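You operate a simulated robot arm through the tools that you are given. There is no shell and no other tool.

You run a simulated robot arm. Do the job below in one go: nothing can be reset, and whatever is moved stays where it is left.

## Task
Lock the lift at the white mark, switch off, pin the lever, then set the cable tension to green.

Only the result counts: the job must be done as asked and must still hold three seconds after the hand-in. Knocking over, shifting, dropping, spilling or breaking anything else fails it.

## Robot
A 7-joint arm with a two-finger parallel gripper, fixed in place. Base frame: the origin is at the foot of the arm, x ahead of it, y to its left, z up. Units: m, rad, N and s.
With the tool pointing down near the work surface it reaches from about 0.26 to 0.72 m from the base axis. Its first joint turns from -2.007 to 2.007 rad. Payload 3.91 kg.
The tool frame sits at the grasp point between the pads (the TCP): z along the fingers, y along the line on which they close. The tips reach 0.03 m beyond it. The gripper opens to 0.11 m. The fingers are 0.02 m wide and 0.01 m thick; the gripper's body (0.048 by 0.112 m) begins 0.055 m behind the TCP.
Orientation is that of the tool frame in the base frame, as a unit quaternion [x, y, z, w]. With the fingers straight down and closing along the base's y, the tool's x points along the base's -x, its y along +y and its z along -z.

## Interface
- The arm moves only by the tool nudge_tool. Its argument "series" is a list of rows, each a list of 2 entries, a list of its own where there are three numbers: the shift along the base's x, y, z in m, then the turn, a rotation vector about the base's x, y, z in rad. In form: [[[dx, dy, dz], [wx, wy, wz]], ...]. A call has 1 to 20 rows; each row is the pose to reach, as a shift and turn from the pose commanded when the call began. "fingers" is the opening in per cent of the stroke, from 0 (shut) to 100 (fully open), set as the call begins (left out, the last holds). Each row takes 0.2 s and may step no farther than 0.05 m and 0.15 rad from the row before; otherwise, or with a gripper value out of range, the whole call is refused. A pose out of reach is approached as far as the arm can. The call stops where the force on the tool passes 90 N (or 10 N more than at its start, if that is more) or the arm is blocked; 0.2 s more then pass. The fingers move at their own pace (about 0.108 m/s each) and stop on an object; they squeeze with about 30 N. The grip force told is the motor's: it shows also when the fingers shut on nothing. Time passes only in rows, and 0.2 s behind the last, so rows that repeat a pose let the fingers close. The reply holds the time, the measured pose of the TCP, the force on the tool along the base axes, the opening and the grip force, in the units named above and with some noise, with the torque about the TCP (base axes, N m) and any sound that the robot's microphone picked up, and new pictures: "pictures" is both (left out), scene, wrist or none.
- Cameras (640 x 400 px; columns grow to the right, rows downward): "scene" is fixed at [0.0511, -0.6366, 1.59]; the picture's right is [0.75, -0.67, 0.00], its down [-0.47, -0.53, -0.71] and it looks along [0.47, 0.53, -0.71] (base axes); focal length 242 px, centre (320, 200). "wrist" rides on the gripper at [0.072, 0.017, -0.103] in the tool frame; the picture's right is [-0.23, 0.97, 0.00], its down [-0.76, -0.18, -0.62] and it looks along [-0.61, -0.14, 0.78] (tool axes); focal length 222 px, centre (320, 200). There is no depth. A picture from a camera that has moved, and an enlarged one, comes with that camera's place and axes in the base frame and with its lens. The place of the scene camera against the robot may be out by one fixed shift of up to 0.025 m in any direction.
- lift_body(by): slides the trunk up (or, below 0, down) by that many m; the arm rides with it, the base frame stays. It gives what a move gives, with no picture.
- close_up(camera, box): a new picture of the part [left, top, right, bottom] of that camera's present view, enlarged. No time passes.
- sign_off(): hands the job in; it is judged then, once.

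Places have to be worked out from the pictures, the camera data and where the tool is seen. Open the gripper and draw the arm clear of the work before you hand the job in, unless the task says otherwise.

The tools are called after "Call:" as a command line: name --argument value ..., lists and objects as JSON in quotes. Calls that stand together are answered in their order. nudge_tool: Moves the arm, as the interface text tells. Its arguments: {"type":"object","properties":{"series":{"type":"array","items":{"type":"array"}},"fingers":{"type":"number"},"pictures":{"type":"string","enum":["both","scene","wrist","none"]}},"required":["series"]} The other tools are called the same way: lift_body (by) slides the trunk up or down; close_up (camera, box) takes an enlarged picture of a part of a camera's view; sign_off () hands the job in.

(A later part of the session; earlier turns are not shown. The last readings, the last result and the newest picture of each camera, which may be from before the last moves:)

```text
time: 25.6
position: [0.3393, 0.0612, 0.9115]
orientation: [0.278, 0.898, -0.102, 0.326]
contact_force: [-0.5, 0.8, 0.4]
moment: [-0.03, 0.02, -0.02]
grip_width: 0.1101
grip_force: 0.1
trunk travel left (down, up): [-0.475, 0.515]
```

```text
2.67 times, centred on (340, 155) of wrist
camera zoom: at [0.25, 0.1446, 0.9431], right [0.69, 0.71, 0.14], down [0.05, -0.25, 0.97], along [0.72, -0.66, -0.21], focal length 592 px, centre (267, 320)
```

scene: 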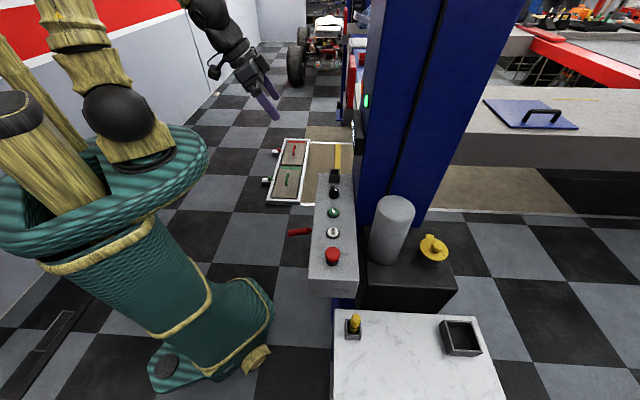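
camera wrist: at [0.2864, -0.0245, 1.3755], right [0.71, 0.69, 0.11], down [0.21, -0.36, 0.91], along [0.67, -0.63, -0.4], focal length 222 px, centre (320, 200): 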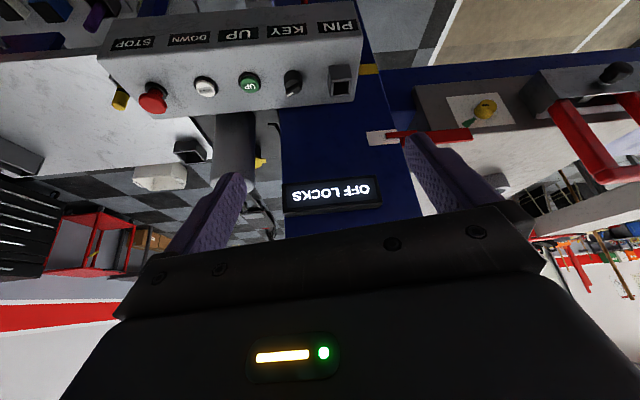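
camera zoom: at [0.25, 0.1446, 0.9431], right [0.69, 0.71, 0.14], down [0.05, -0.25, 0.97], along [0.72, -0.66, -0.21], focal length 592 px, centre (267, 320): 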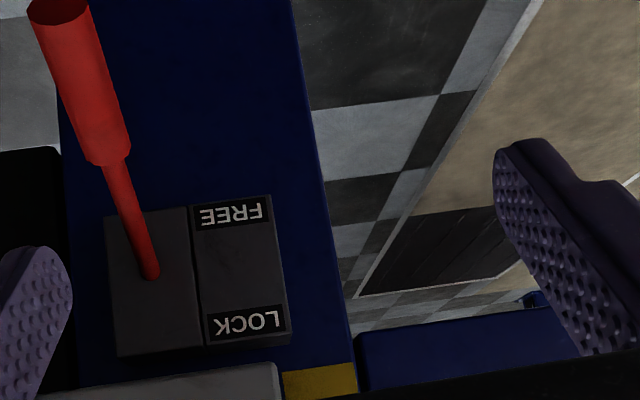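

The gate reads "LOCK" at the top and "FREE" at the bottom, and the lever slopes down toward FREE: root near (0.538,-0.240,0.79), handle end near (0.38,-0.08,0.715). I'll bring the open gripper above the handle, fingers closing across it, leaning back from the console.

Call:
nudge_tool --series '[[[0.015, -0.035, 0], [0.08, 0.096, -0.045]], [[0.03, -0.075, -0.01], [0.16, 0.193, -0.09]], [[0.045, -0.115, -0.02], [0.24, 0.289, -0.136]], [[0.066, -0.16, -0.03], [0.32, 0.385, -0.181]], [[0.066, -0.166, -0.04], [0.32, 0.385, -0.181]], [[0.066, -0.166, -0.04], [0.32, 0.385, -0.181]]]'

```text
refused: row 4 steps farther than a row can; nothing moved
```

Row 4 was a hair over the step limit; same path with slightly smaller steps.

Call:
nudge_tool --series '[[[0.015, -0.035, 0], [0.08, 0.096, -0.045]], [[0.03, -0.075, -0.01], [0.16, 0.193, -0.09]], [[0.045, -0.115, -0.02], [0.24, 0.289, -0.136]], [[0.06, -0.15, -0.03], [0.32, 0.385, -0.181]], [[0.066, -0.166, -0.04], [0.32, 0.385, -0.181]], [[0.066, -0.166, -0.04], [0.32, 0.385, -0.181]]]'

```text
time: 26.9
position: [0.4065, -0.1056, 0.8702]
orientation: [0.381, 0.92, -0.038, 0.09]
contact_force: [-0.7, -0.7, 0.8]
moment: [0.02, -0.02, -0.02]
grip_width: 0.11
grip_force: 0.1
trunk travel left (down, up): [-0.475, 0.515]
camera wrist: at [0.3548, -0.0289, 0.9563], right [0.85, 0.53, 0.04], down [0.32, -0.57, 0.76], along [0.43, -0.63, -0.65], focal length 222 px, centre (320, 200)
```

scene: 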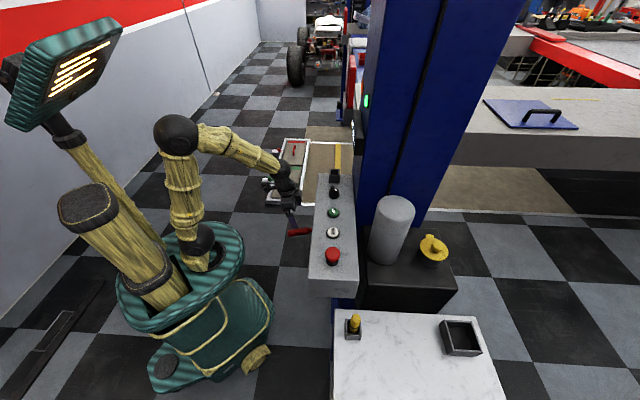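
wrist: 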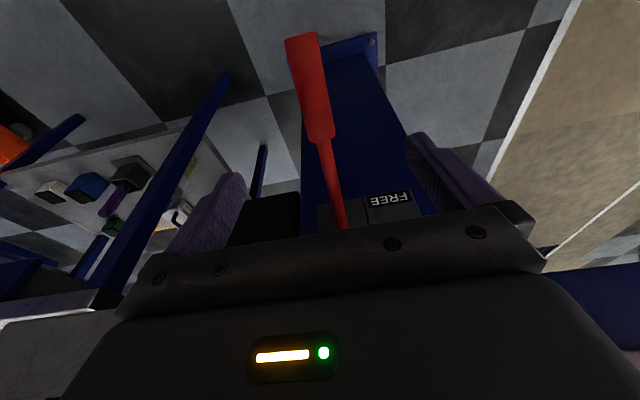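

Refined lever estimate: handle midpoint near (0.407,-0.109,0.737), directly below the TCP. I'll descend over it and close the fingers on the handle.

Call:
nudge_tool --series '[[[0.001, -0.003, -0.045], [0, 0, 0]], [[0.001, -0.003, -0.09], [0, 0, 0]], [[0.001, -0.003, -0.13], [0, 0, 0]], [[0.001, -0.003, -0.133], [0, 0, 0]]]' --pictures "wrist"

Call:
nudge_tool --series '[[[0, 0, 0], [0, 0, 0]], [[0, 0, 0], [0, 0, 0]], [[0, 0, 0], [0, 0, 0]], [[0, 0, 0], [0, 0, 0]]]' --fingers 0 --pictures "both"

```text
time: 27.9
position: [0.4074, -0.1085, 0.7376]
orientation: [0.381, 0.919, -0.038, 0.091]
contact_force: [0.7, -0.3, -1.1]
moment: [0.04, -0.02, -0.01]
grip_width: 0.1101
grip_force: 0.1
trunk travel left (down, up): [-0.475, 0.515]
camera wrist: at [0.3555, -0.0319, 0.8234], right [0.85, 0.53, 0.04], down [0.32, -0.57, 0.76], along [0.43, -0.63, -0.65], focal length 222 px, centre (320, 200)
```

wrist: 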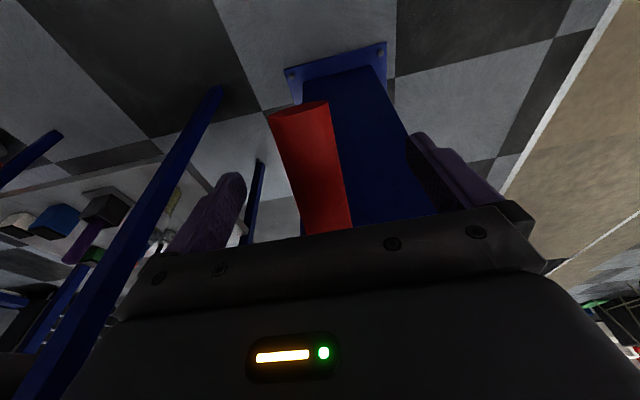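

```text
time: 28.9
position: [0.4065, -0.1089, 0.7361]
orientation: [0.381, 0.919, -0.039, 0.091]
contact_force: [-5.1, -5.7, -1.4]
moment: [0.03, 0.14, -0.02]
grip_width: 0.0294
grip_force: 44.9
trunk travel left (down, up): [-0.475, 0.515]
camera wrist: at [0.3549, -0.0325, 0.8237], right [0.85, 0.53, 0.04], down [0.32, -0.57, 0.76], along [0.43, -0.63, -0.65], focal length 222 px, centre (320, 200)
```

scene: 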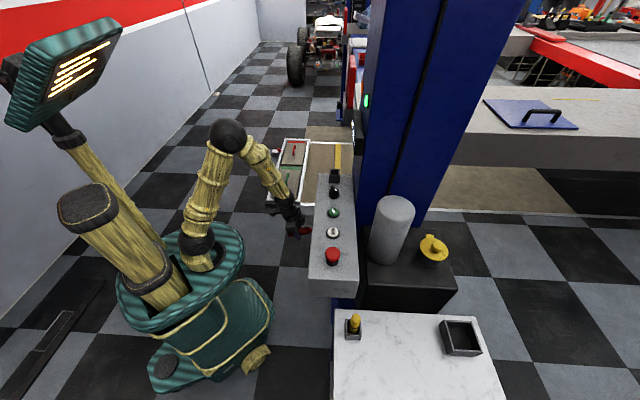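
wrist: 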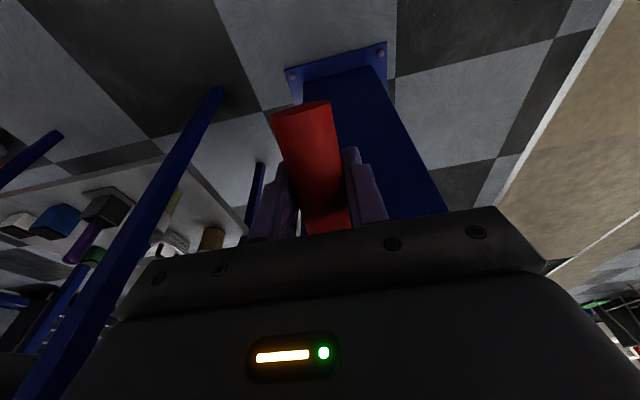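

The handle is held (width 0.029). I'll raise it along its arc about the pivot, in two parts, watching the force.

Call:
nudge_tool --series '[[[-0.0025, 0.0025, 0.014], [0, 0, 0]], [[-0.0049, 0.0049, 0.0277], [0, 0, 0]], [[-0.006, 0.006, 0.042], [0, 0, 0]], [[-0.007, 0.007, 0.0561], [0, 0, 0]]]' --pictures "wrist"

```text
time: 29.9
position: [0.3991, -0.1009, 0.7945]
orientation: [0.382, 0.919, -0.039, 0.089]
contact_force: [-16.2, -14.4, -7.3]
moment: [0.86, 0.7, 0.05]
grip_width: 0.0296
grip_force: 45.4
trunk travel left (down, up): [-0.475, 0.515]
camera wrist: at [0.3472, -0.0247, 0.8811], right [0.85, 0.53, 0.04], down [0.32, -0.57, 0.76], along [0.43, -0.63, -0.65], focal length 222 px, centre (320, 200)
```

wrist: 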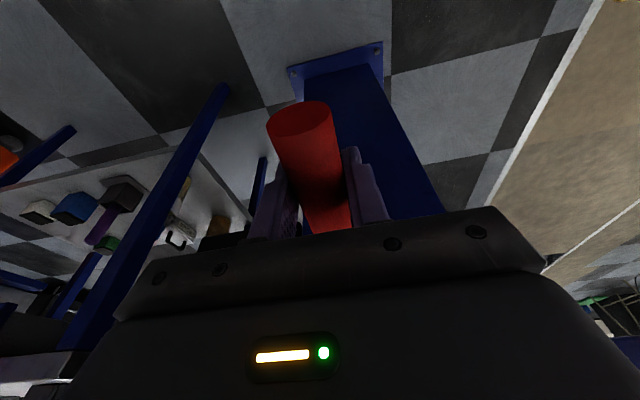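

The lever follows easily; a sideways load of ~20 N along the console line built up, so I'll ease a few millimetres that way and continue up.

Call:
nudge_tool --series '[[[-0.003, -0.003, 0.0], [0, 0, 0]], [[-0.003, -0.003, 0.014], [0, 0, 0]], [[-0.002, -0.004, 0.028], [0, 0, 0]]]' --pictures "wrist"

```text
time: 30.8
position: [0.3988, -0.102, 0.8221]
orientation: [0.379, 0.92, -0.038, 0.091]
contact_force: [2.1, 12.5, -6.2]
moment: [1.09, 0.58, -0.12]
grip_width: 0.0296
grip_force: 44.5
trunk travel left (down, up): [-0.475, 0.515]
camera wrist: at [0.3474, -0.0259, 0.9086], right [0.84, 0.53, 0.05], down [0.32, -0.56, 0.76], along [0.43, -0.63, -0.65], focal length 222 px, centre (320, 200)
```

wrist: 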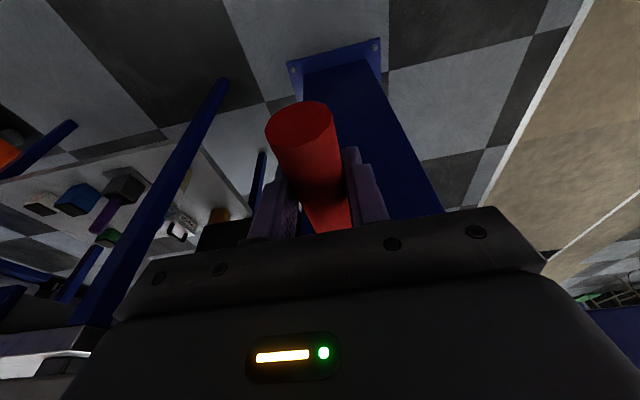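

Lateral load is small now. Continuing up toward LOCK, curving slightly toward the column.

Call:
nudge_tool --series '[[[0.002, -0.001, 0.014], [0, 0, 0]], [[0.004, -0.003, 0.028], [0, 0, 0]], [[0.005, -0.004, 0.034], [0, 0, 0]]]' --pictures "wrist"

```text
time: 31.6
position: [0.4044, -0.107, 0.8559]
orientation: [0.38, 0.92, -0.038, 0.091]
contact_force: [7.3, 14.6, -8.1]
moment: [1.02, 0.91, 0.0]
grip_width: 0.0296
grip_force: 44.4
trunk travel left (down, up): [-0.475, 0.515]
camera wrist: at [0.3524, -0.0303, 0.9421], right [0.85, 0.53, 0.04], down [0.32, -0.57, 0.76], along [0.43, -0.63, -0.65], focal length 222 px, centre (320, 200)
```

wrist: 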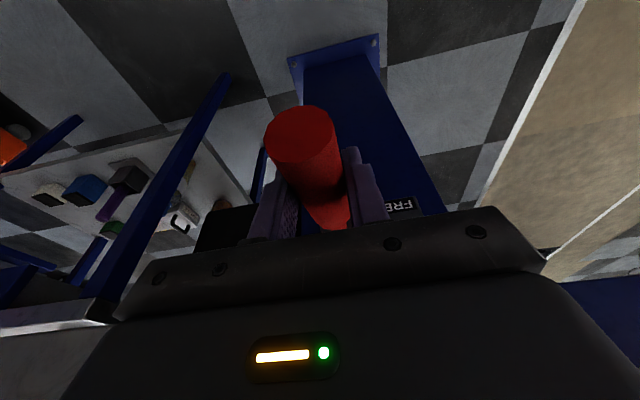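

Call:
nudge_tool --series '[[[0.001, -0.004, 0.01], [0, 0, 0]], [[0.004, -0.007, 0.02], [0, 0, 0]]]' --pictures "wrist"

```text
time: 32.1
position: [0.409, -0.1123, 0.8729]
orientation: [0.379, 0.92, -0.039, 0.087]
contact_force: [13.1, 32.1, -42.8]
moment: [0.52, 0.1, 0.1]
grip_width: 0.0297
grip_force: 45.3
trunk travel left (down, up): [-0.475, 0.515]
camera wrist: at [0.3571, -0.0347, 0.9598], right [0.84, 0.53, 0.04], down [0.32, -0.57, 0.76], along [0.43, -0.63, -0.65], focal length 222 px, centre (320, 200)
```

wrist: 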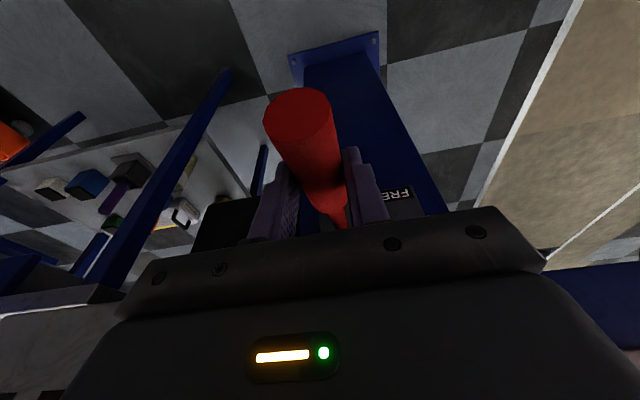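

Vertical force jumped to −43 N: the lever has reached its upper stop (LOCK). I'll open the fingers and back away upward to see if it stays there.

Call:
nudge_tool --series '[[[-0.001, 0.002, -0.003], [0, 0, 0]], [[-0.001, 0.002, -0.003], [0, 0, 0]], [[-0.001, 0.002, -0.003], [0, 0, 0]]]' --fingers 100 --pictures "wrist"

```text
time: 33.0
position: [0.4064, -0.1136, 0.8727]
orientation: [0.381, 0.919, -0.038, 0.093]
contact_force: [0.0, 0.1, 0.4]
moment: [-0.01, 0.01, 0.0]
grip_width: 0.1098
grip_force: 0.0
trunk travel left (down, up): [-0.475, 0.515]
camera wrist: at [0.3539, -0.0366, 0.9594], right [0.85, 0.53, 0.04], down [0.32, -0.57, 0.76], along [0.43, -0.63, -0.65], focal length 222 px, centre (320, 200)
```

wrist: 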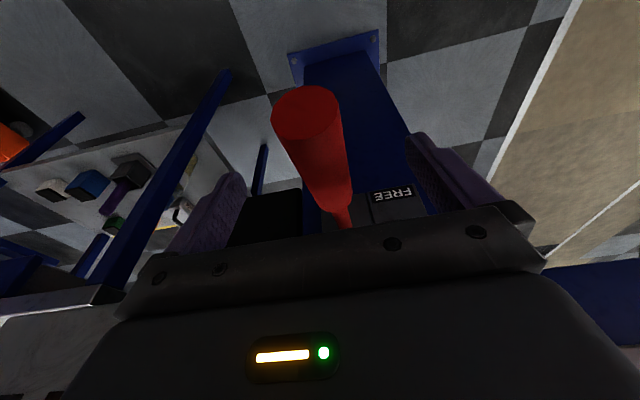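

The lever stays up at LOCK by itself. I'll withdraw upward and raise the trunk to read the display.

Call:
nudge_tool --series '[[[0, 0, 0.045], [0, 0, 0]], [[-0.005, 0.005, 0.09], [0, 0, 0]], [[-0.03, 0.03, 0.11], [0, 0, 0]], [[-0.03, 0.03, 0.11], [0, 0, 0]]]' --pictures "wrist"

Call:
lift_body --by 0.3

Call:
close_up --camera "wrist" --box '[0, 0, 640, 400]'

```text
time: 34.0
position: [0.3772, -0.0829, 0.984]
orientation: [0.38, 0.92, -0.038, 0.09]
contact_force: [0.5, -0.2, -0.1]
moment: [-0.02, -0.01, 0.0]
grip_width: 0.11
grip_force: 0.0
trunk travel left (down, up): [-0.475, 0.515]
camera wrist: at [0.3249, -0.0061, 1.0704], right [0.85, 0.53, 0.04], down [0.32, -0.57, 0.76], along [0.43, -0.63, -0.65], focal length 222 px, centre (320, 200)
```

wrist: 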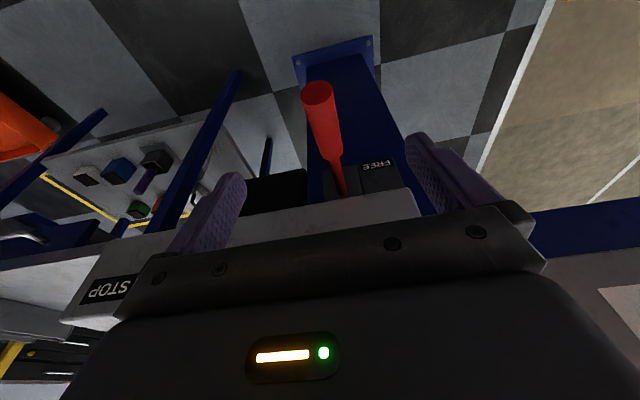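

```text
time: 37.0
position: [0.3773, -0.0839, 1.2835]
orientation: [0.381, 0.919, -0.039, 0.091]
contact_force: [-0.2, -0.3, 0.1]
moment: [0.0, 0.01, -0.01]
grip_width: 0.1098
grip_force: 0.1
trunk travel left (down, up): [-0.775, 0.215]
```

```text
1.00 times, centred on (320, 200) of wrist (not enlarged: the box is as wide or as high as the picture)
camera zoom: at [0.3254, -0.0065, 1.3699], right [0.85, 0.53, 0.04], down [0.32, -0.57, 0.76], along [0.43, -0.63, -0.65], focal length 222 px, centre (320, 200)
```

zoom: 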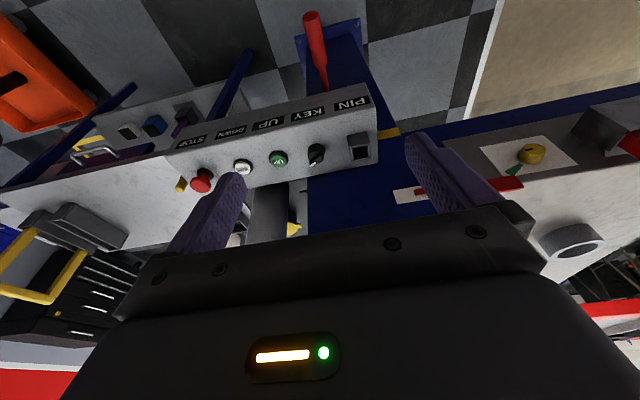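

Good overall view; I need to tilt up a bit to see the display, so I'll pitch by 0.3.

Call:
nudge_tool --series '[[[0, 0, 0], [-0.1, -0.1, 0]], [[0, 0, 0], [-0.2, -0.2, 0]], [[0, 0, 0], [-0.2, -0.2, 0]]]' --pictures "none"

Call:
close_up --camera "wrist" --box '[240, 60, 480, 230]'

Call:
close_up --camera "wrist" --box '[400, 60, 640, 230]'

```text
time: 37.8
position: [0.378, -0.0839, 1.2845]
orientation: [0.372, 0.897, -0.091, 0.22]
contact_force: [0.0, 0.2, 0.0]
moment: [0.01, 0.0, 0.03]
grip_width: 0.1102
grip_force: 0.1
trunk travel left (down, up): [-0.775, 0.215]
```

```text
2.35 times, centred on (360, 145) of wrist
camera zoom: at [0.3109, 0.0081, 1.3411], right [0.83, 0.55, 0.1], down [0.15, -0.4, 0.91], along [0.54, -0.74, -0.41], focal length 523 px, centre (226, 329)
```

zoom: 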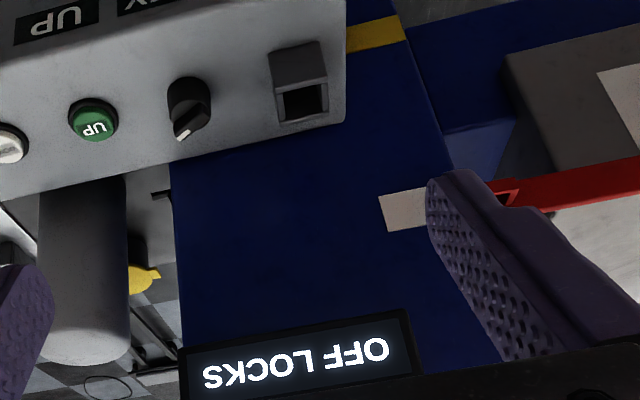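

```text
2.35 times, centred on (520, 145) of wrist
camera zoom: at [0.3109, 0.0081, 1.3411], right [0.83, 0.55, 0.1], down [0.15, -0.4, 0.91], along [0.54, -0.74, -0.41], focal length 523 px, centre (-151, 329)
```

zoom: 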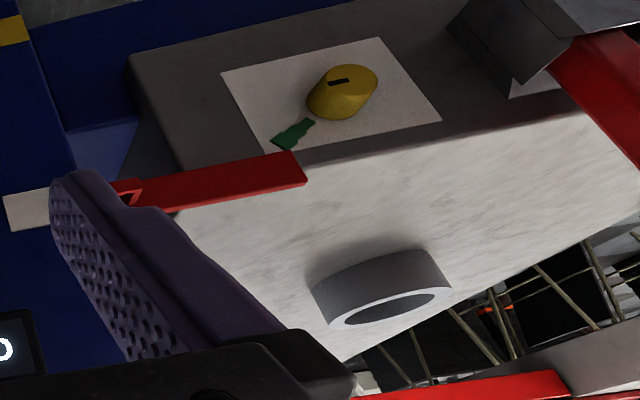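

Still "OFF LOCKS" with the pointer on white: as on a real lift, it should be raised a little and then lowered onto the engaged lock. I'll go above UP with closed fingers, keeping this leaned-back orientation so the hand clears the display.

Call:
nudge_tool --series '[[[0.006, -0.0296, -0.0306], [0, 0, 0]], [[0.012, -0.0593, -0.0613], [0, 0, 0]], [[0.018, -0.0889, -0.0919], [0, 0, 0]], [[0.024, -0.1186, -0.1226], [0, 0, 0]], [[0.03, -0.1482, -0.1532], [0, 0, 0]], [[0.036, -0.1779, -0.1839], [0, 0, 0]], [[0.042, -0.2075, -0.2145], [0, 0, 0]], [[0.042, -0.2075, -0.2145], [0, 0, 0]]]' --fingers 0

```text
time: 39.5
position: [0.4157, -0.2904, 1.0686]
orientation: [0.37, 0.898, -0.091, 0.22]
contact_force: [0.3, 0.0, 1.2]
moment: [-0.04, -0.01, 0.02]
grip_width: 0.0001
grip_force: 30.2
trunk travel left (down, up): [-0.775, 0.215]
camera wrist: at [0.3497, -0.1984, 1.1261], right [0.83, 0.55, 0.1], down [0.15, -0.4, 0.91], along [0.54, -0.74, -0.41], focal length 222 px, centre (320, 200)
```

scene: 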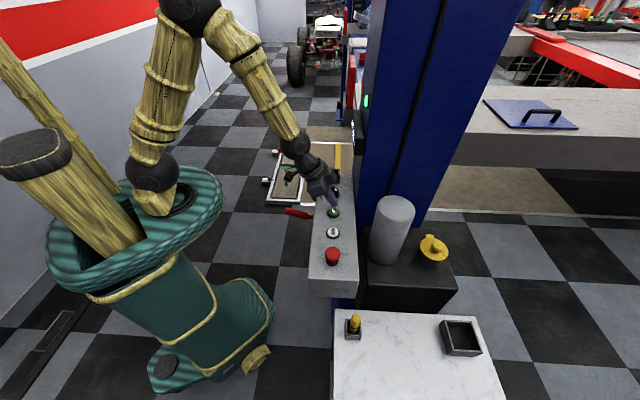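
wrist: 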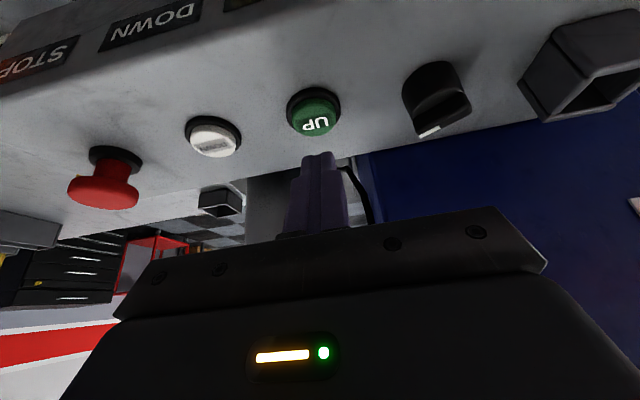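

Tip is just above UP (a few mm off in x). One short press, then measure the platform with the scene crop.

Call:
nudge_tool --series '[[[0.003, -0.001, -0.024], [0, 0, 0]], [[0.003, -0.001, -0.033], [0, 0, 0]], [[0.003, -0.001, -0.039], [0, 0, 0]], [[0.003, -0.001, -0.014], [0, 0, 0]]]' --pictures "none"

Call:
close_up --camera "scene" --box '[440, 0, 640, 160]'

```text
time: 40.5
position: [0.4194, -0.2914, 1.0547]
orientation: [0.371, 0.898, -0.092, 0.219]
contact_force: [0.0, 0.7, 0.7]
moment: [0.0, -0.02, 0.02]
grip_width: 0.0
grip_force: 29.6
trunk travel left (down, up): [-0.775, 0.215]
heard: click
```

```text
2.50 times, centred on (540, 80) of scene
camera zoom: at [0.0511, -0.6366, 1.59], right [0.75, -0.67, 0.0], down [-0.47, -0.53, -0.71], along [0.47, 0.53, -0.71], focal length 604 px, centre (-230, 500)
```

zoom: 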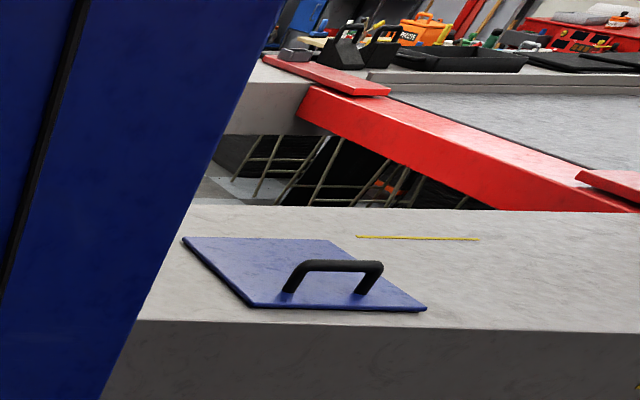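

Raised about 2 cm. Now to DOWN, with a slightly longer press so it settles onto the engaged lock.

Call:
nudge_tool --series '[[[-0.028, -0.029, 0.005], [0, 0, 0]], [[-0.055, -0.057, 0.0], [0, 0, 0]], [[-0.055, -0.057, 0.0], [0, 0, 0]]]' --pictures "wrist"

```text
time: 41.4
position: [0.3664, -0.3499, 1.0544]
orientation: [0.372, 0.897, -0.092, 0.22]
contact_force: [-0.1, 0.6, 0.6]
moment: [-0.03, 0.0, -0.01]
grip_width: 0.0
grip_force: 29.9
trunk travel left (down, up): [-0.775, 0.215]
camera wrist: at [0.3006, -0.2581, 1.1111], right [0.83, 0.55, 0.1], down [0.15, -0.4, 0.9], along [0.54, -0.74, -0.41], focal length 222 px, centre (320, 200)
```

wrist: 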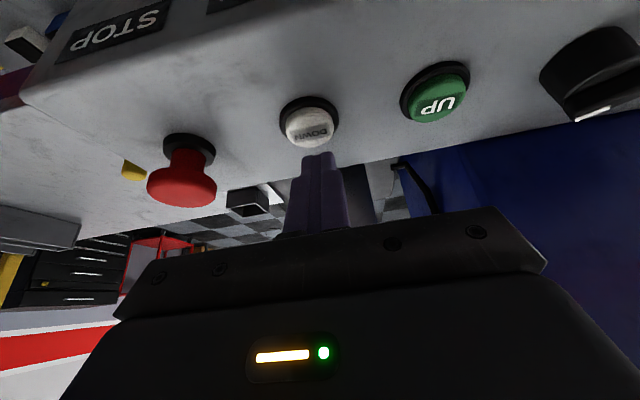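

Call:
nudge_tool --series '[[[-0.001, 0.001, -0.01], [0, 0, 0]], [[-0.001, 0.001, -0.019], [0, 0, 0]], [[-0.001, 0.001, -0.025], [0, 0, 0]], [[-0.001, 0.001, -0.025], [0, 0, 0]], [[-0.001, 0.001, 0.0], [0, 0, 0]]]' --pictures "none"

Call:
close_up --camera "scene" --box '[440, 0, 640, 160]'

```text
time: 42.5
position: [0.3645, -0.3461, 1.0542]
orientation: [0.371, 0.898, -0.091, 0.219]
contact_force: [-0.8, -0.5, 0.4]
moment: [-0.01, 0.0, 0.03]
grip_width: 0.0001
grip_force: 30.1
trunk travel left (down, up): [-0.775, 0.215]
heard: click
```

```text
2.50 times, centred on (540, 80) of scene
camera zoom: at [0.0511, -0.6366, 1.59], right [0.75, -0.67, 0.0], down [-0.47, -0.53, -0.71], along [0.47, 0.53, -0.71], focal length 604 px, centre (-230, 500)
```

zoom: 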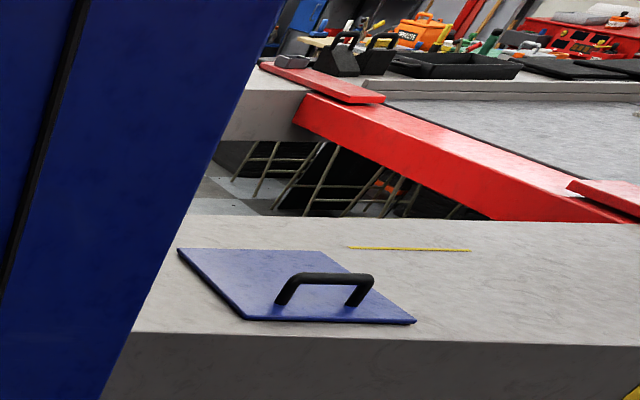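

The platform is at exactly the earlier height despite the longer press, suggesting it is resting on the lock. Returning to the observation pose to read the display.

Call:
nudge_tool --series '[[[0, 0.01, 0.045], [0, 0, 0]], [[0.002, 0.045, 0.075], [0, 0, 0]], [[0.004, 0.08, 0.105], [0, 0, 0]], [[0.006, 0.115, 0.135], [0, 0, 0]], [[0.008, 0.15, 0.165], [0, 0, 0]], [[0.01, 0.185, 0.19], [0, 0, 0]], [[0.012, 0.22, 0.21], [0, 0, 0]], [[0.0135, 0.255, 0.23], [0, 0, 0]], [[0.0135, 0.255, 0.23], [0, 0, 0]]]' --fingers 100 --pictures "wrist"

Call:
close_up --camera "wrist" --box '[240, 60, 480, 230]'

```text
time: 44.5
position: [0.3803, -0.0914, 1.2852]
orientation: [0.371, 0.898, -0.091, 0.219]
contact_force: [-0.1, -1.0, -0.1]
moment: [-0.01, -0.02, -0.04]
grip_width: 0.1099
grip_force: 0.1
trunk travel left (down, up): [-0.775, 0.215]
camera wrist: at [0.3137, -0.0003, 1.3425], right [0.83, 0.55, 0.1], down [0.15, -0.4, 0.9], along [0.54, -0.74, -0.41], focal length 222 px, centre (320, 200)
```

wrist: 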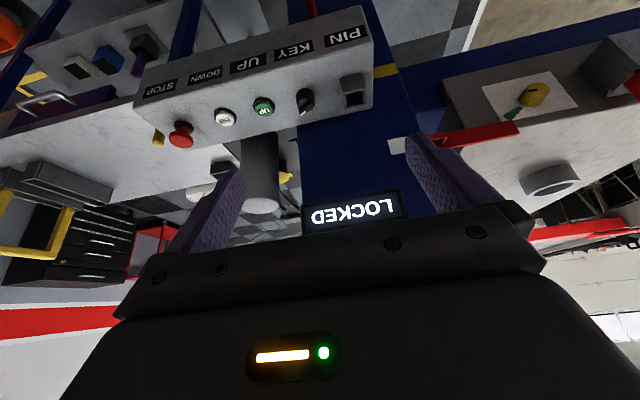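

```text
2.35 times, centred on (360, 145) of wrist
camera zoom: at [0.3137, -0.0003, 1.3425], right [0.83, 0.55, 0.1], down [0.15, -0.4, 0.9], along [0.54, -0.74, -0.41], focal length 523 px, centre (226, 329)
```

zoom: 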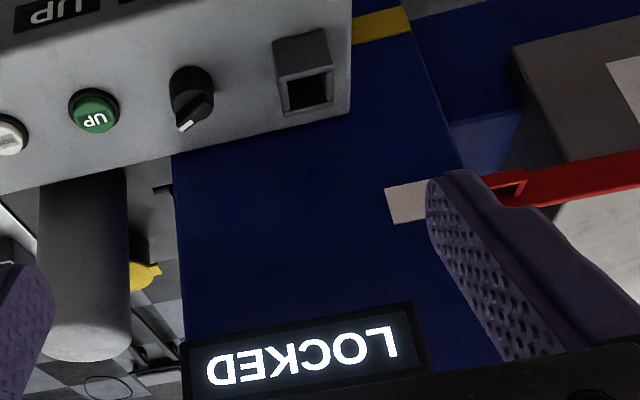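

"LOCKED" at the white mark. Next is switching off: let me look closely at the KEY switch and PIN socket for legends.

Call:
close_up --camera "wrist" --box '[280, 70, 380, 130]'

Call:
close_up --camera "wrist" --box '[130, 60, 280, 160]'

Call:
close_up --camera "scene" --box '[310, 160, 360, 200]'

```text
6.40 times, centred on (330, 100) of wrist
camera zoom: at [0.3137, -0.0003, 1.3425], right [0.83, 0.55, 0.1], down [0.15, -0.4, 0.9], along [0.54, -0.74, -0.41], focal length 1422 px, centre (256, 840)
```

zoom: 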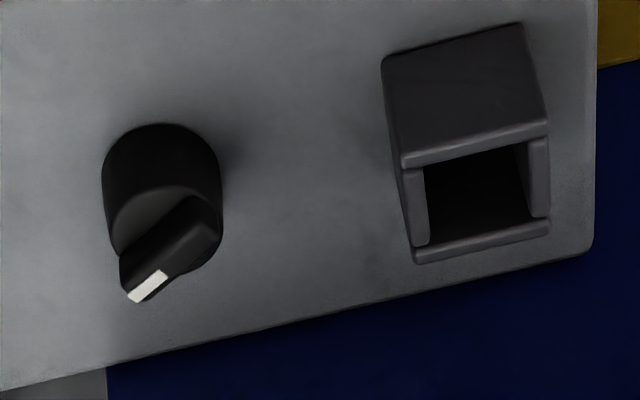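

```text
4.00 times, centred on (205, 110) of wrist
camera zoom: at [0.3137, -0.0003, 1.3425], right [0.83, 0.55, 0.1], down [0.15, -0.4, 0.9], along [0.54, -0.74, -0.41], focal length 888 px, centre (780, 560)
```

zoom: 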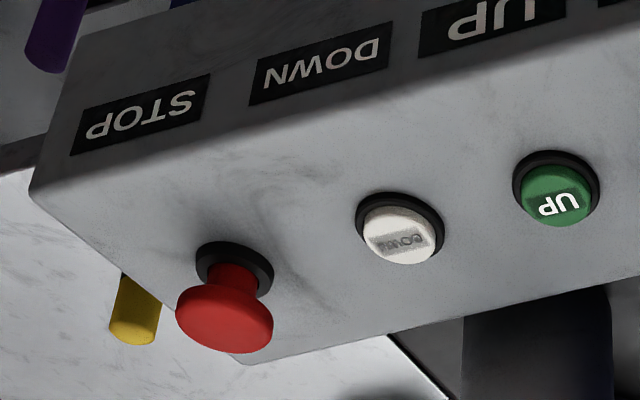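

```text
10.00 times, centred on (335, 180) of scene
camera zoom: at [0.0511, -0.6366, 1.59], right [0.75, -0.67, 0.0], down [-0.47, -0.53, -0.71], along [0.47, 0.53, -0.71], focal length 2415 px, centre (170, 400)
```

zoom: 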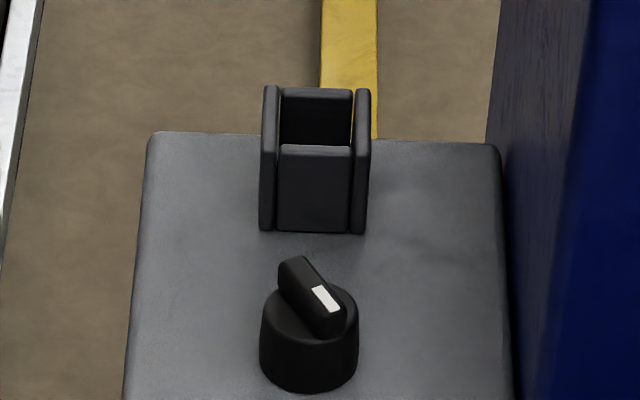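

The KEY is a bar knob whose white end points along −y (up-right from the operator's side, i.e. ON), with the PIN socket as a square cup. I'll bring the gripper over the knob with the fingers set to straddle its bar (closing along x), leaning away from the display.

Call:
nudge_tool --series '[[[0.016, -0.023, -0.02], [0.02, 0.008, -0.13]], [[0.033, -0.046, -0.045], [0.041, 0.017, -0.261]], [[0.05, -0.07, -0.07], [0.062, 0.025, -0.392]], [[0.066, -0.093, -0.1], [0.082, 0.034, -0.523]], [[0.083, -0.116, -0.13], [0.103, 0.042, -0.653]], [[0.0997, -0.1396, -0.155], [0.123, 0.051, -0.784]], [[0.0997, -0.1396, -0.155], [0.123, 0.051, -0.784]]]' --fingers 40

```text
time: 46.1
position: [0.4786, -0.2304, 1.1297]
orientation: [0.697, 0.696, -0.124, 0.123]
contact_force: [-0.1, 0.7, -0.2]
moment: [-0.01, -0.01, -0.01]
grip_width: 0.044
grip_force: 0.1
trunk travel left (down, up): [-0.775, 0.215]
camera wrist: at [0.4967, -0.1272, 1.202], right [0.97, -0.21, 0.08], down [-0.18, -0.5, 0.85], along [-0.14, -0.84, -0.53], focal length 222 px, centre (320, 200)
```

scene: 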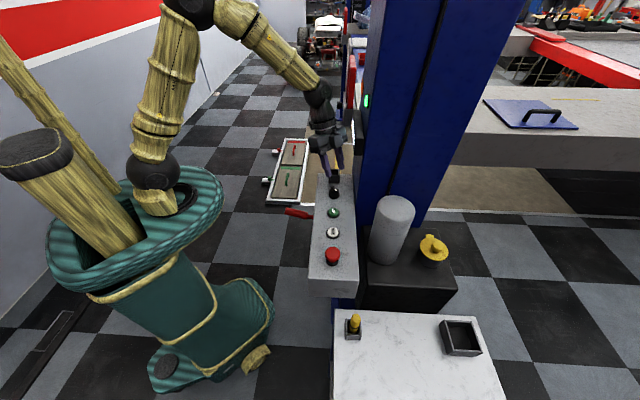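
wrist: 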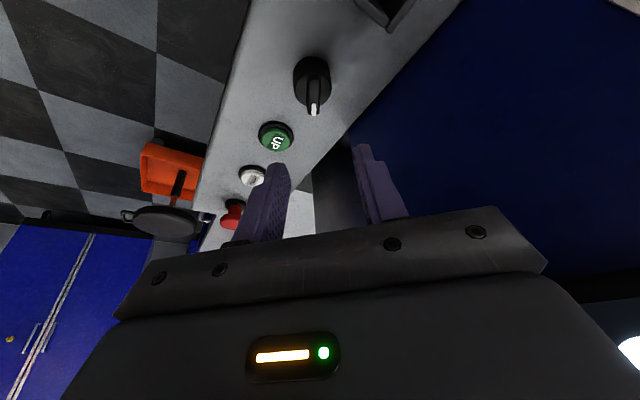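

Call:
close_up --camera "wrist" --box '[260, 30, 380, 130]'

```text
4.00 times, centred on (320, 80) of wrist
camera zoom: at [0.4967, -0.1272, 1.202], right [0.97, -0.21, 0.08], down [-0.18, -0.5, 0.85], along [-0.14, -0.84, -0.53], focal length 888 px, centre (320, 680)
```

zoom: 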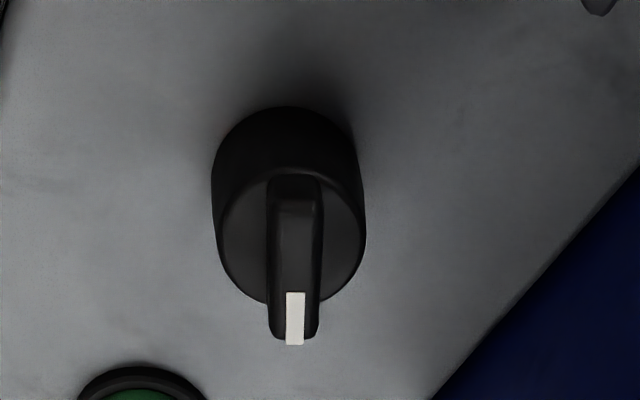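

The bar is rotated ~15° further than assumed (pointer 60° clockwise from straight ahead) and the knob centre is near (0.4805,-0.2415). I'll align the fingers with the bar and descend around it.

Call:
nudge_tool --series '[[[0.002, -0.002, -0.02], [0, 0, -0.13]], [[0.004, -0.003, -0.045], [0, 0, -0.255]], [[0.004, -0.003, -0.07], [0, 0, -0.255]], [[0.004, -0.003, -0.078], [0, 0, -0.255]], [[0.004, -0.003, -0.078], [0, 0, -0.255]]]' --pictures "wrist"

Call:
close_up --camera "wrist" --box '[230, 90, 410, 240]'

```text
time: 47.4
position: [0.4809, -0.2348, 1.0527]
orientation: [0.779, 0.602, -0.139, 0.106]
contact_force: [1.7, -0.3, 0.1]
moment: [-0.01, 0.02, 0.01]
grip_width: 0.0439
grip_force: 0.1
trunk travel left (down, up): [-0.775, 0.215]
camera wrist: at [0.5251, -0.1382, 1.1241], right [0.89, -0.45, 0.08], down [-0.3, -0.44, 0.85], along [-0.35, -0.78, -0.53], focal length 222 px, centre (320, 200)
```

wrist: 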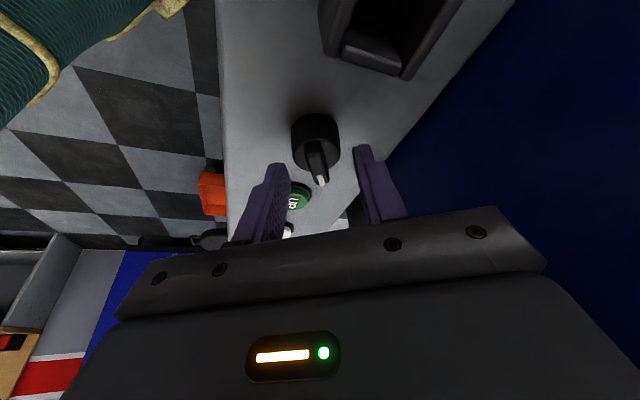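

```text
2.67 times, centred on (320, 165) of wrist
camera zoom: at [0.5251, -0.1382, 1.1241], right [0.89, -0.45, 0.08], down [-0.3, -0.44, 0.85], along [-0.35, -0.78, -0.53], focal length 592 px, centre (320, 293)
```

zoom: 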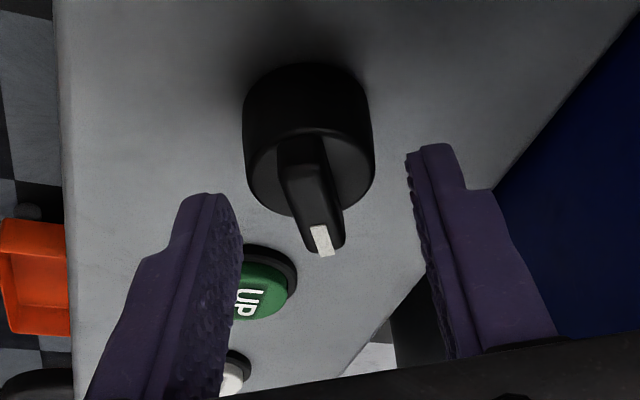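

The fingers straddle the bar with the tip line centred on it. I'll drop 6 mm and close on the bar.

Call:
nudge_tool --series '[[[0.001, 0.002, -0.003], [0, 0, 0]], [[0.001, 0.002, -0.006], [0, 0, 0]], [[0.001, 0.002, -0.006], [0, 0, 0]]]' --pictures "none"

Call:
nudge_tool --series '[[[0, 0, 0], [0, 0, 0]], [[0, 0, 0], [0, 0, 0]]]' --fingers 0 --pictures "wrist"

Call:
close_up --camera "wrist" --box '[230, 90, 410, 240]'

```text
time: 48.1
position: [0.4837, -0.2338, 1.0462]
orientation: [0.779, 0.602, -0.137, 0.107]
contact_force: [0.3, -0.5, -0.3]
moment: [-0.04, 0.02, -0.04]
grip_width: 0.0438
grip_force: 0.1
trunk travel left (down, up): [-0.775, 0.215]
```

```text
time: 48.8
position: [0.4808, -0.2327, 1.0468]
orientation: [0.779, 0.602, -0.139, 0.105]
contact_force: [-13.3, 2.3, -4.6]
moment: [-0.05, 0.5, -0.09]
grip_width: 0.0322
grip_force: 45.0
trunk travel left (down, up): [-0.775, 0.215]
camera wrist: at [0.525, -0.1369, 1.1177], right [0.89, -0.45, 0.07], down [-0.3, -0.44, 0.85], along [-0.35, -0.78, -0.53], focal length 222 px, centre (320, 200)
```

wrist: 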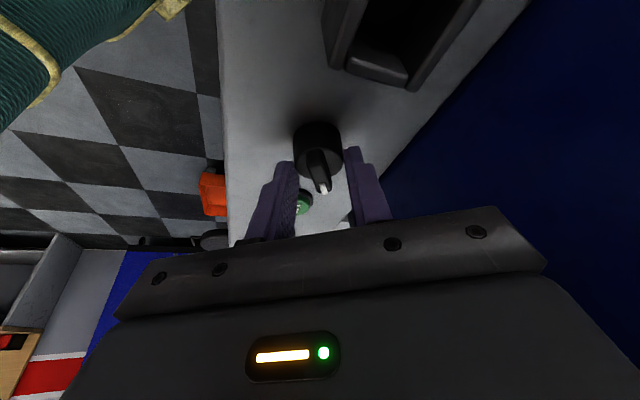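

```text
2.67 times, centred on (320, 165) of wrist
camera zoom: at [0.525, -0.1369, 1.1177], right [0.89, -0.45, 0.07], down [-0.3, -0.44, 0.85], along [-0.35, -0.78, -0.53], focal length 592 px, centre (320, 293)
```

zoom: 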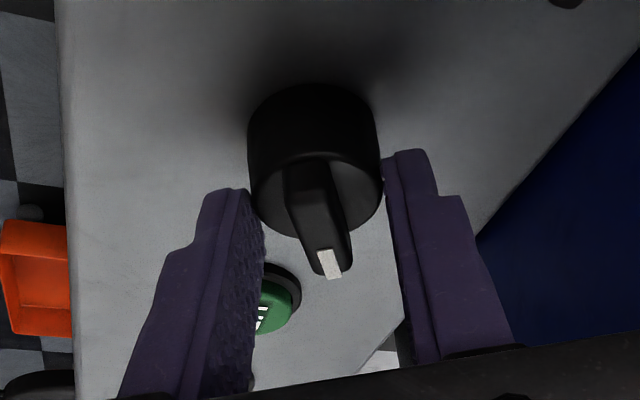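

The fingers closed on the round base (0.032 m), so they are a touch low. I'll open, rise 7 mm and close on the bar itself.

Call:
nudge_tool --series '[[[0, 0, 0], [0, 0, 0]], [[0, 0, 0.004], [0, 0, 0]], [[0, -0.001, 0.008], [0, 0, 0]], [[0, -0.001, 0.008], [0, 0, 0]]]' --fingers 40 --pictures "none"

Call:
nudge_tool --series '[[[0, 0, 0], [0, 0, 0]], [[0, 0, 0], [0, 0, 0]]]' --fingers 0 --pictures "wrist"

Call:
close_up --camera "wrist" --box '[230, 90, 410, 240]'

```text
time: 49.8
position: [0.4838, -0.2349, 1.0533]
orientation: [0.779, 0.602, -0.139, 0.106]
contact_force: [0.1, -0.1, -0.1]
moment: [0.02, 0.02, 0.0]
grip_width: 0.044
grip_force: 0.0
trunk travel left (down, up): [-0.775, 0.215]
```

```text
time: 50.4
position: [0.4807, -0.2323, 1.0542]
orientation: [0.78, 0.602, -0.138, 0.106]
contact_force: [-13.9, 6.5, 6.5]
moment: [0.28, 0.4, -0.07]
grip_width: 0.0305
grip_force: 45.2
trunk travel left (down, up): [-0.775, 0.215]
camera wrist: at [0.5247, -0.1373, 1.1264], right [0.89, -0.45, 0.08], down [-0.3, -0.44, 0.85], along [-0.35, -0.78, -0.53], focal length 222 px, centre (320, 200)
```

wrist: 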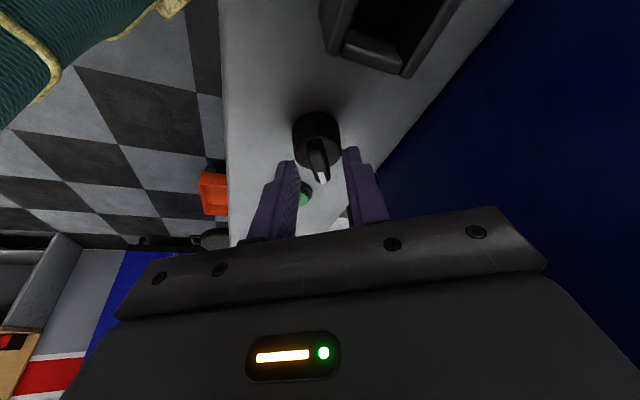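

```text
2.67 times, centred on (320, 165) of wrist
camera zoom: at [0.5247, -0.1373, 1.1264], right [0.89, -0.45, 0.08], down [-0.3, -0.44, 0.85], along [-0.35, -0.78, -0.53], focal length 592 px, centre (320, 293)
```

zoom: 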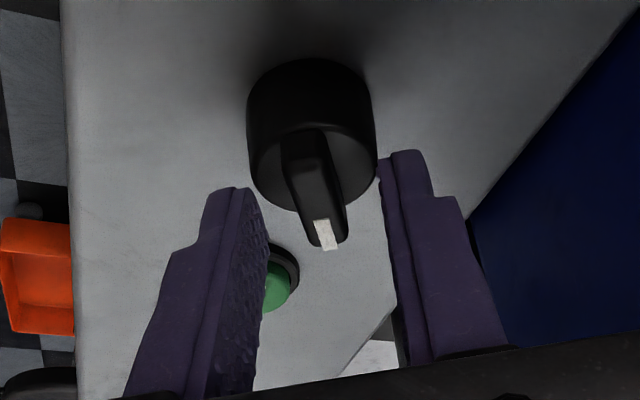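

Re-triangulating from both views puts the bar top at z≈1.036 and the knob axis at (0.4805,-0.236), so I was low and 6 mm too far. I'll open, correct, and close again.

Call:
nudge_tool --series '[[[0, 0, 0], [0, 0, 0]], [[-0.0005, 0.004, 0.004], [0, 0, 0]], [[-0.001, 0.009, 0.006], [0, 0, 0]], [[-0.001, 0.009, 0.006], [0, 0, 0]]]' --fingers 40 --pictures "none"

Call:
close_up --camera "wrist" --box '[230, 90, 410, 240]'

Call:
nudge_tool --series '[[[0, 0, 0], [0, 0, 0]], [[0, 0, 0], [0, 0, 0]]]' --fingers 0 --pictures "none"

Call:
close_up --camera "wrist" --box '[230, 90, 410, 240]'

```text
time: 51.4
position: [0.4831, -0.2262, 1.0603]
orientation: [0.78, 0.601, -0.139, 0.106]
contact_force: [0.2, -0.2, -0.7]
moment: [0.02, -0.02, -0.02]
grip_width: 0.0438
grip_force: 0.1
trunk travel left (down, up): [-0.775, 0.215]
```

```text
2.67 times, centred on (320, 165) of wrist
camera zoom: at [0.5266, -0.1291, 1.1311], right [0.89, -0.45, 0.08], down [-0.3, -0.44, 0.85], along [-0.35, -0.78, -0.53], focal length 592 px, centre (320, 293)
```

zoom: 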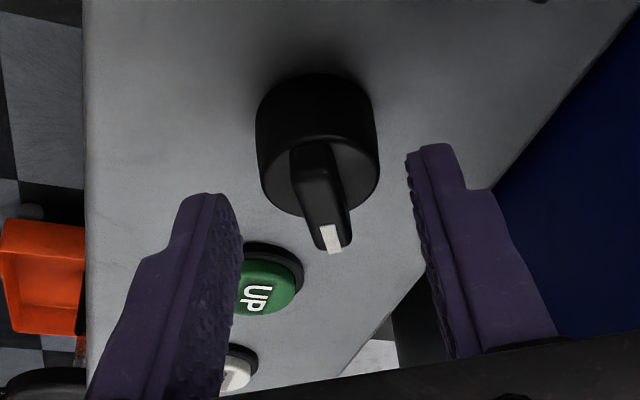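

```text
time: 52.0
position: [0.4839, -0.2257, 1.0593]
orientation: [0.779, 0.602, -0.138, 0.107]
contact_force: [0.5, 0.3, 1.0]
moment: [0.17, -0.05, 0.0]
grip_width: 0.0108
grip_force: 44.7
trunk travel left (down, up): [-0.775, 0.215]
```

```text
2.67 times, centred on (320, 165) of wrist
camera zoom: at [0.5265, -0.129, 1.1312], right [0.89, -0.45, 0.08], down [-0.3, -0.44, 0.85], along [-0.35, -0.78, -0.53], focal length 592 px, centre (320, 293)
```

zoom: 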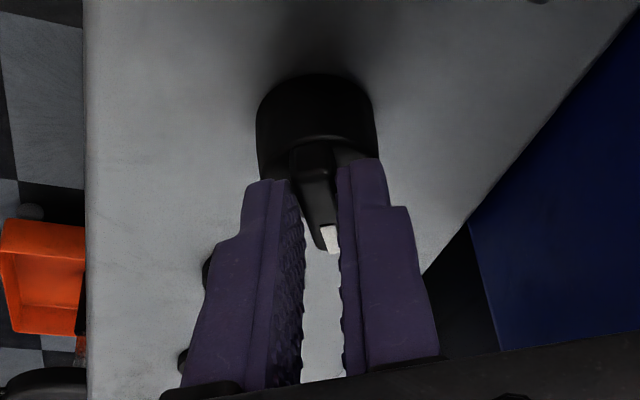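

The bar is gripped cleanly (0.0108 m, no side load). I'll turn it counter-clockwise about its axis, listening for a click.

Call:
nudge_tool --series '[[[-0.0015, 0.0003, 0], [0, 0, 0.15]], [[-0.0031, 0.0003, 0], [0, 0, 0.3]], [[-0.0046, 0.0001, 0], [0, 0, 0.45]], [[-0.0061, -0.0003, 0], [0, 0, 0.6]]]' --pictures "wrist"

```text
time: 53.0
position: [0.4747, -0.2255, 1.0585]
orientation: [0.565, 0.806, -0.1, 0.143]
contact_force: [-9.2, -1.2, -0.4]
moment: [0.1, 0.01, -0.15]
grip_width: 0.0107
grip_force: 44.7
trunk travel left (down, up): [-0.775, 0.215]
camera wrist: at [0.4566, -0.1222, 1.1314], right [0.99, 0.13, 0.08], down [0.01, -0.53, 0.85], along [0.15, -0.84, -0.53], focal length 222 px, centre (320, 200)
```

wrist: 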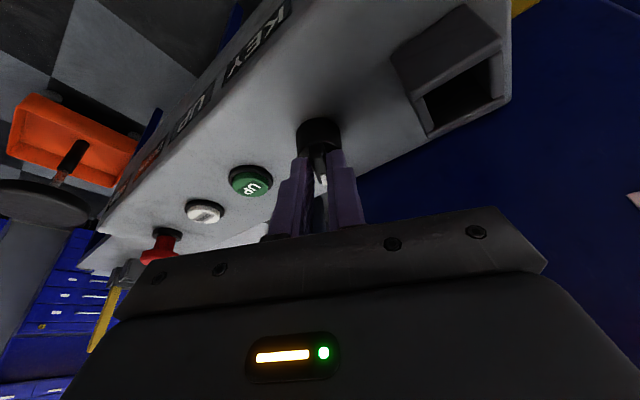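

The knob turns with the gripper at low torque. Continuing.

Call:
nudge_tool --series '[[[-0.003, -0.0006, 0], [0, 0, 0.15]], [[-0.0042, -0.0015, 0], [0, 0, 0.3]], [[-0.0054, -0.0025, 0], [0, 0, 0.45]]]' --pictures "both"

```text
time: 53.8
position: [0.4699, -0.2295, 1.0605]
orientation: [0.373, 0.912, -0.065, 0.16]
contact_force: [-12.1, -4.3, -11.0]
moment: [0.05, 0.15, -0.63]
grip_width: 0.011
grip_force: 44.9
trunk travel left (down, up): [-0.775, 0.215]
camera wrist: at [0.4085, -0.1442, 1.1317], right [0.83, 0.55, 0.08], down [0.24, -0.48, 0.85], along [0.5, -0.69, -0.53], focal length 222 px, centre (320, 200)
```

scene: 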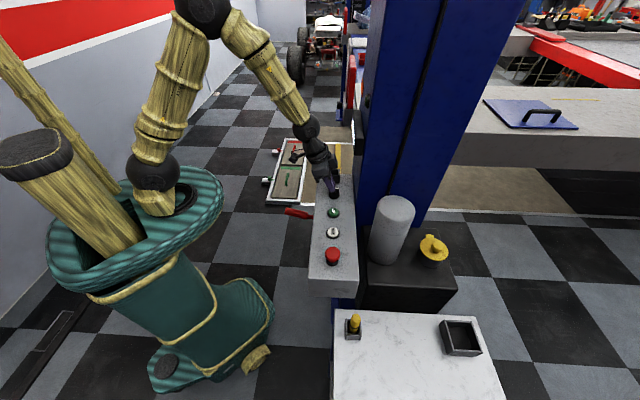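
wrist: 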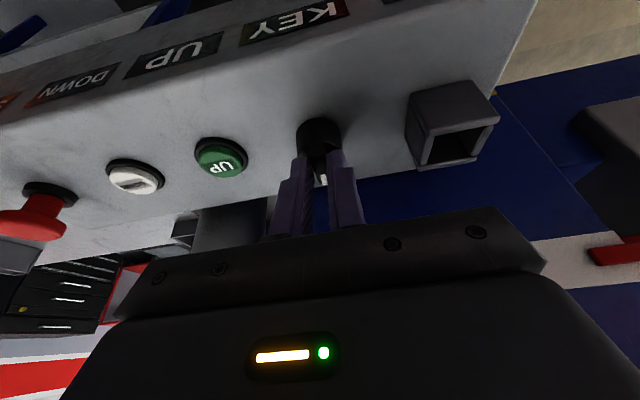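

Torque rose to 0.63 N·m, probably near an end stop at the 12 o'clock position. I'll check the lamp and the knob.

Call:
close_up --camera "scene" --box '[330, 60, 430, 160]'

Call:
close_up --camera "wrist" --box '[230, 90, 410, 240]'

```text
4.00 times, centred on (380, 110) of scene
camera zoom: at [0.0511, -0.6366, 1.59], right [0.75, -0.67, 0.0], down [-0.47, -0.53, -0.71], along [0.47, 0.53, -0.71], focal length 966 px, centre (80, 560)
```

zoom: 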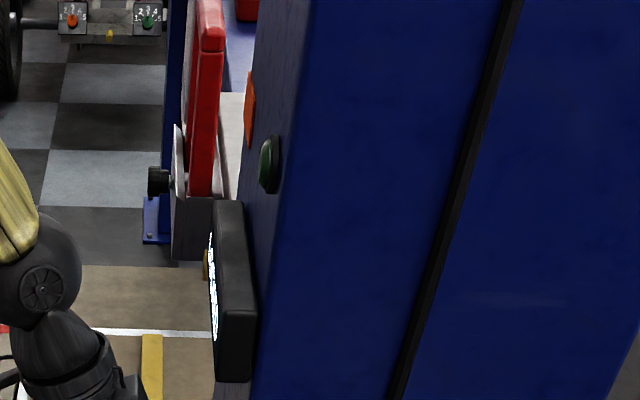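

```text
2.67 times, centred on (320, 165) of wrist
camera zoom: at [0.4085, -0.1442, 1.1317], right [0.83, 0.55, 0.08], down [0.24, -0.48, 0.85], along [0.5, -0.69, -0.53], focal length 592 px, centre (320, 293)
```

zoom: 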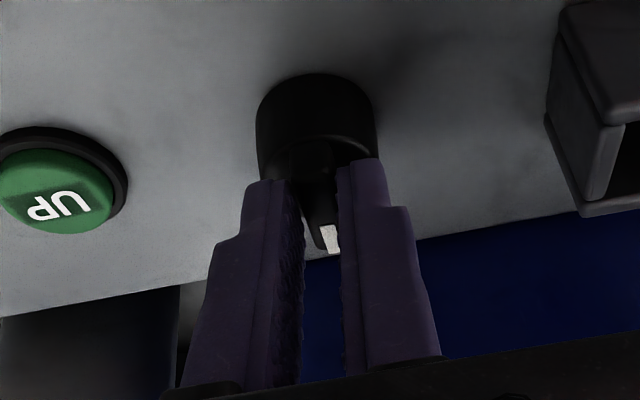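

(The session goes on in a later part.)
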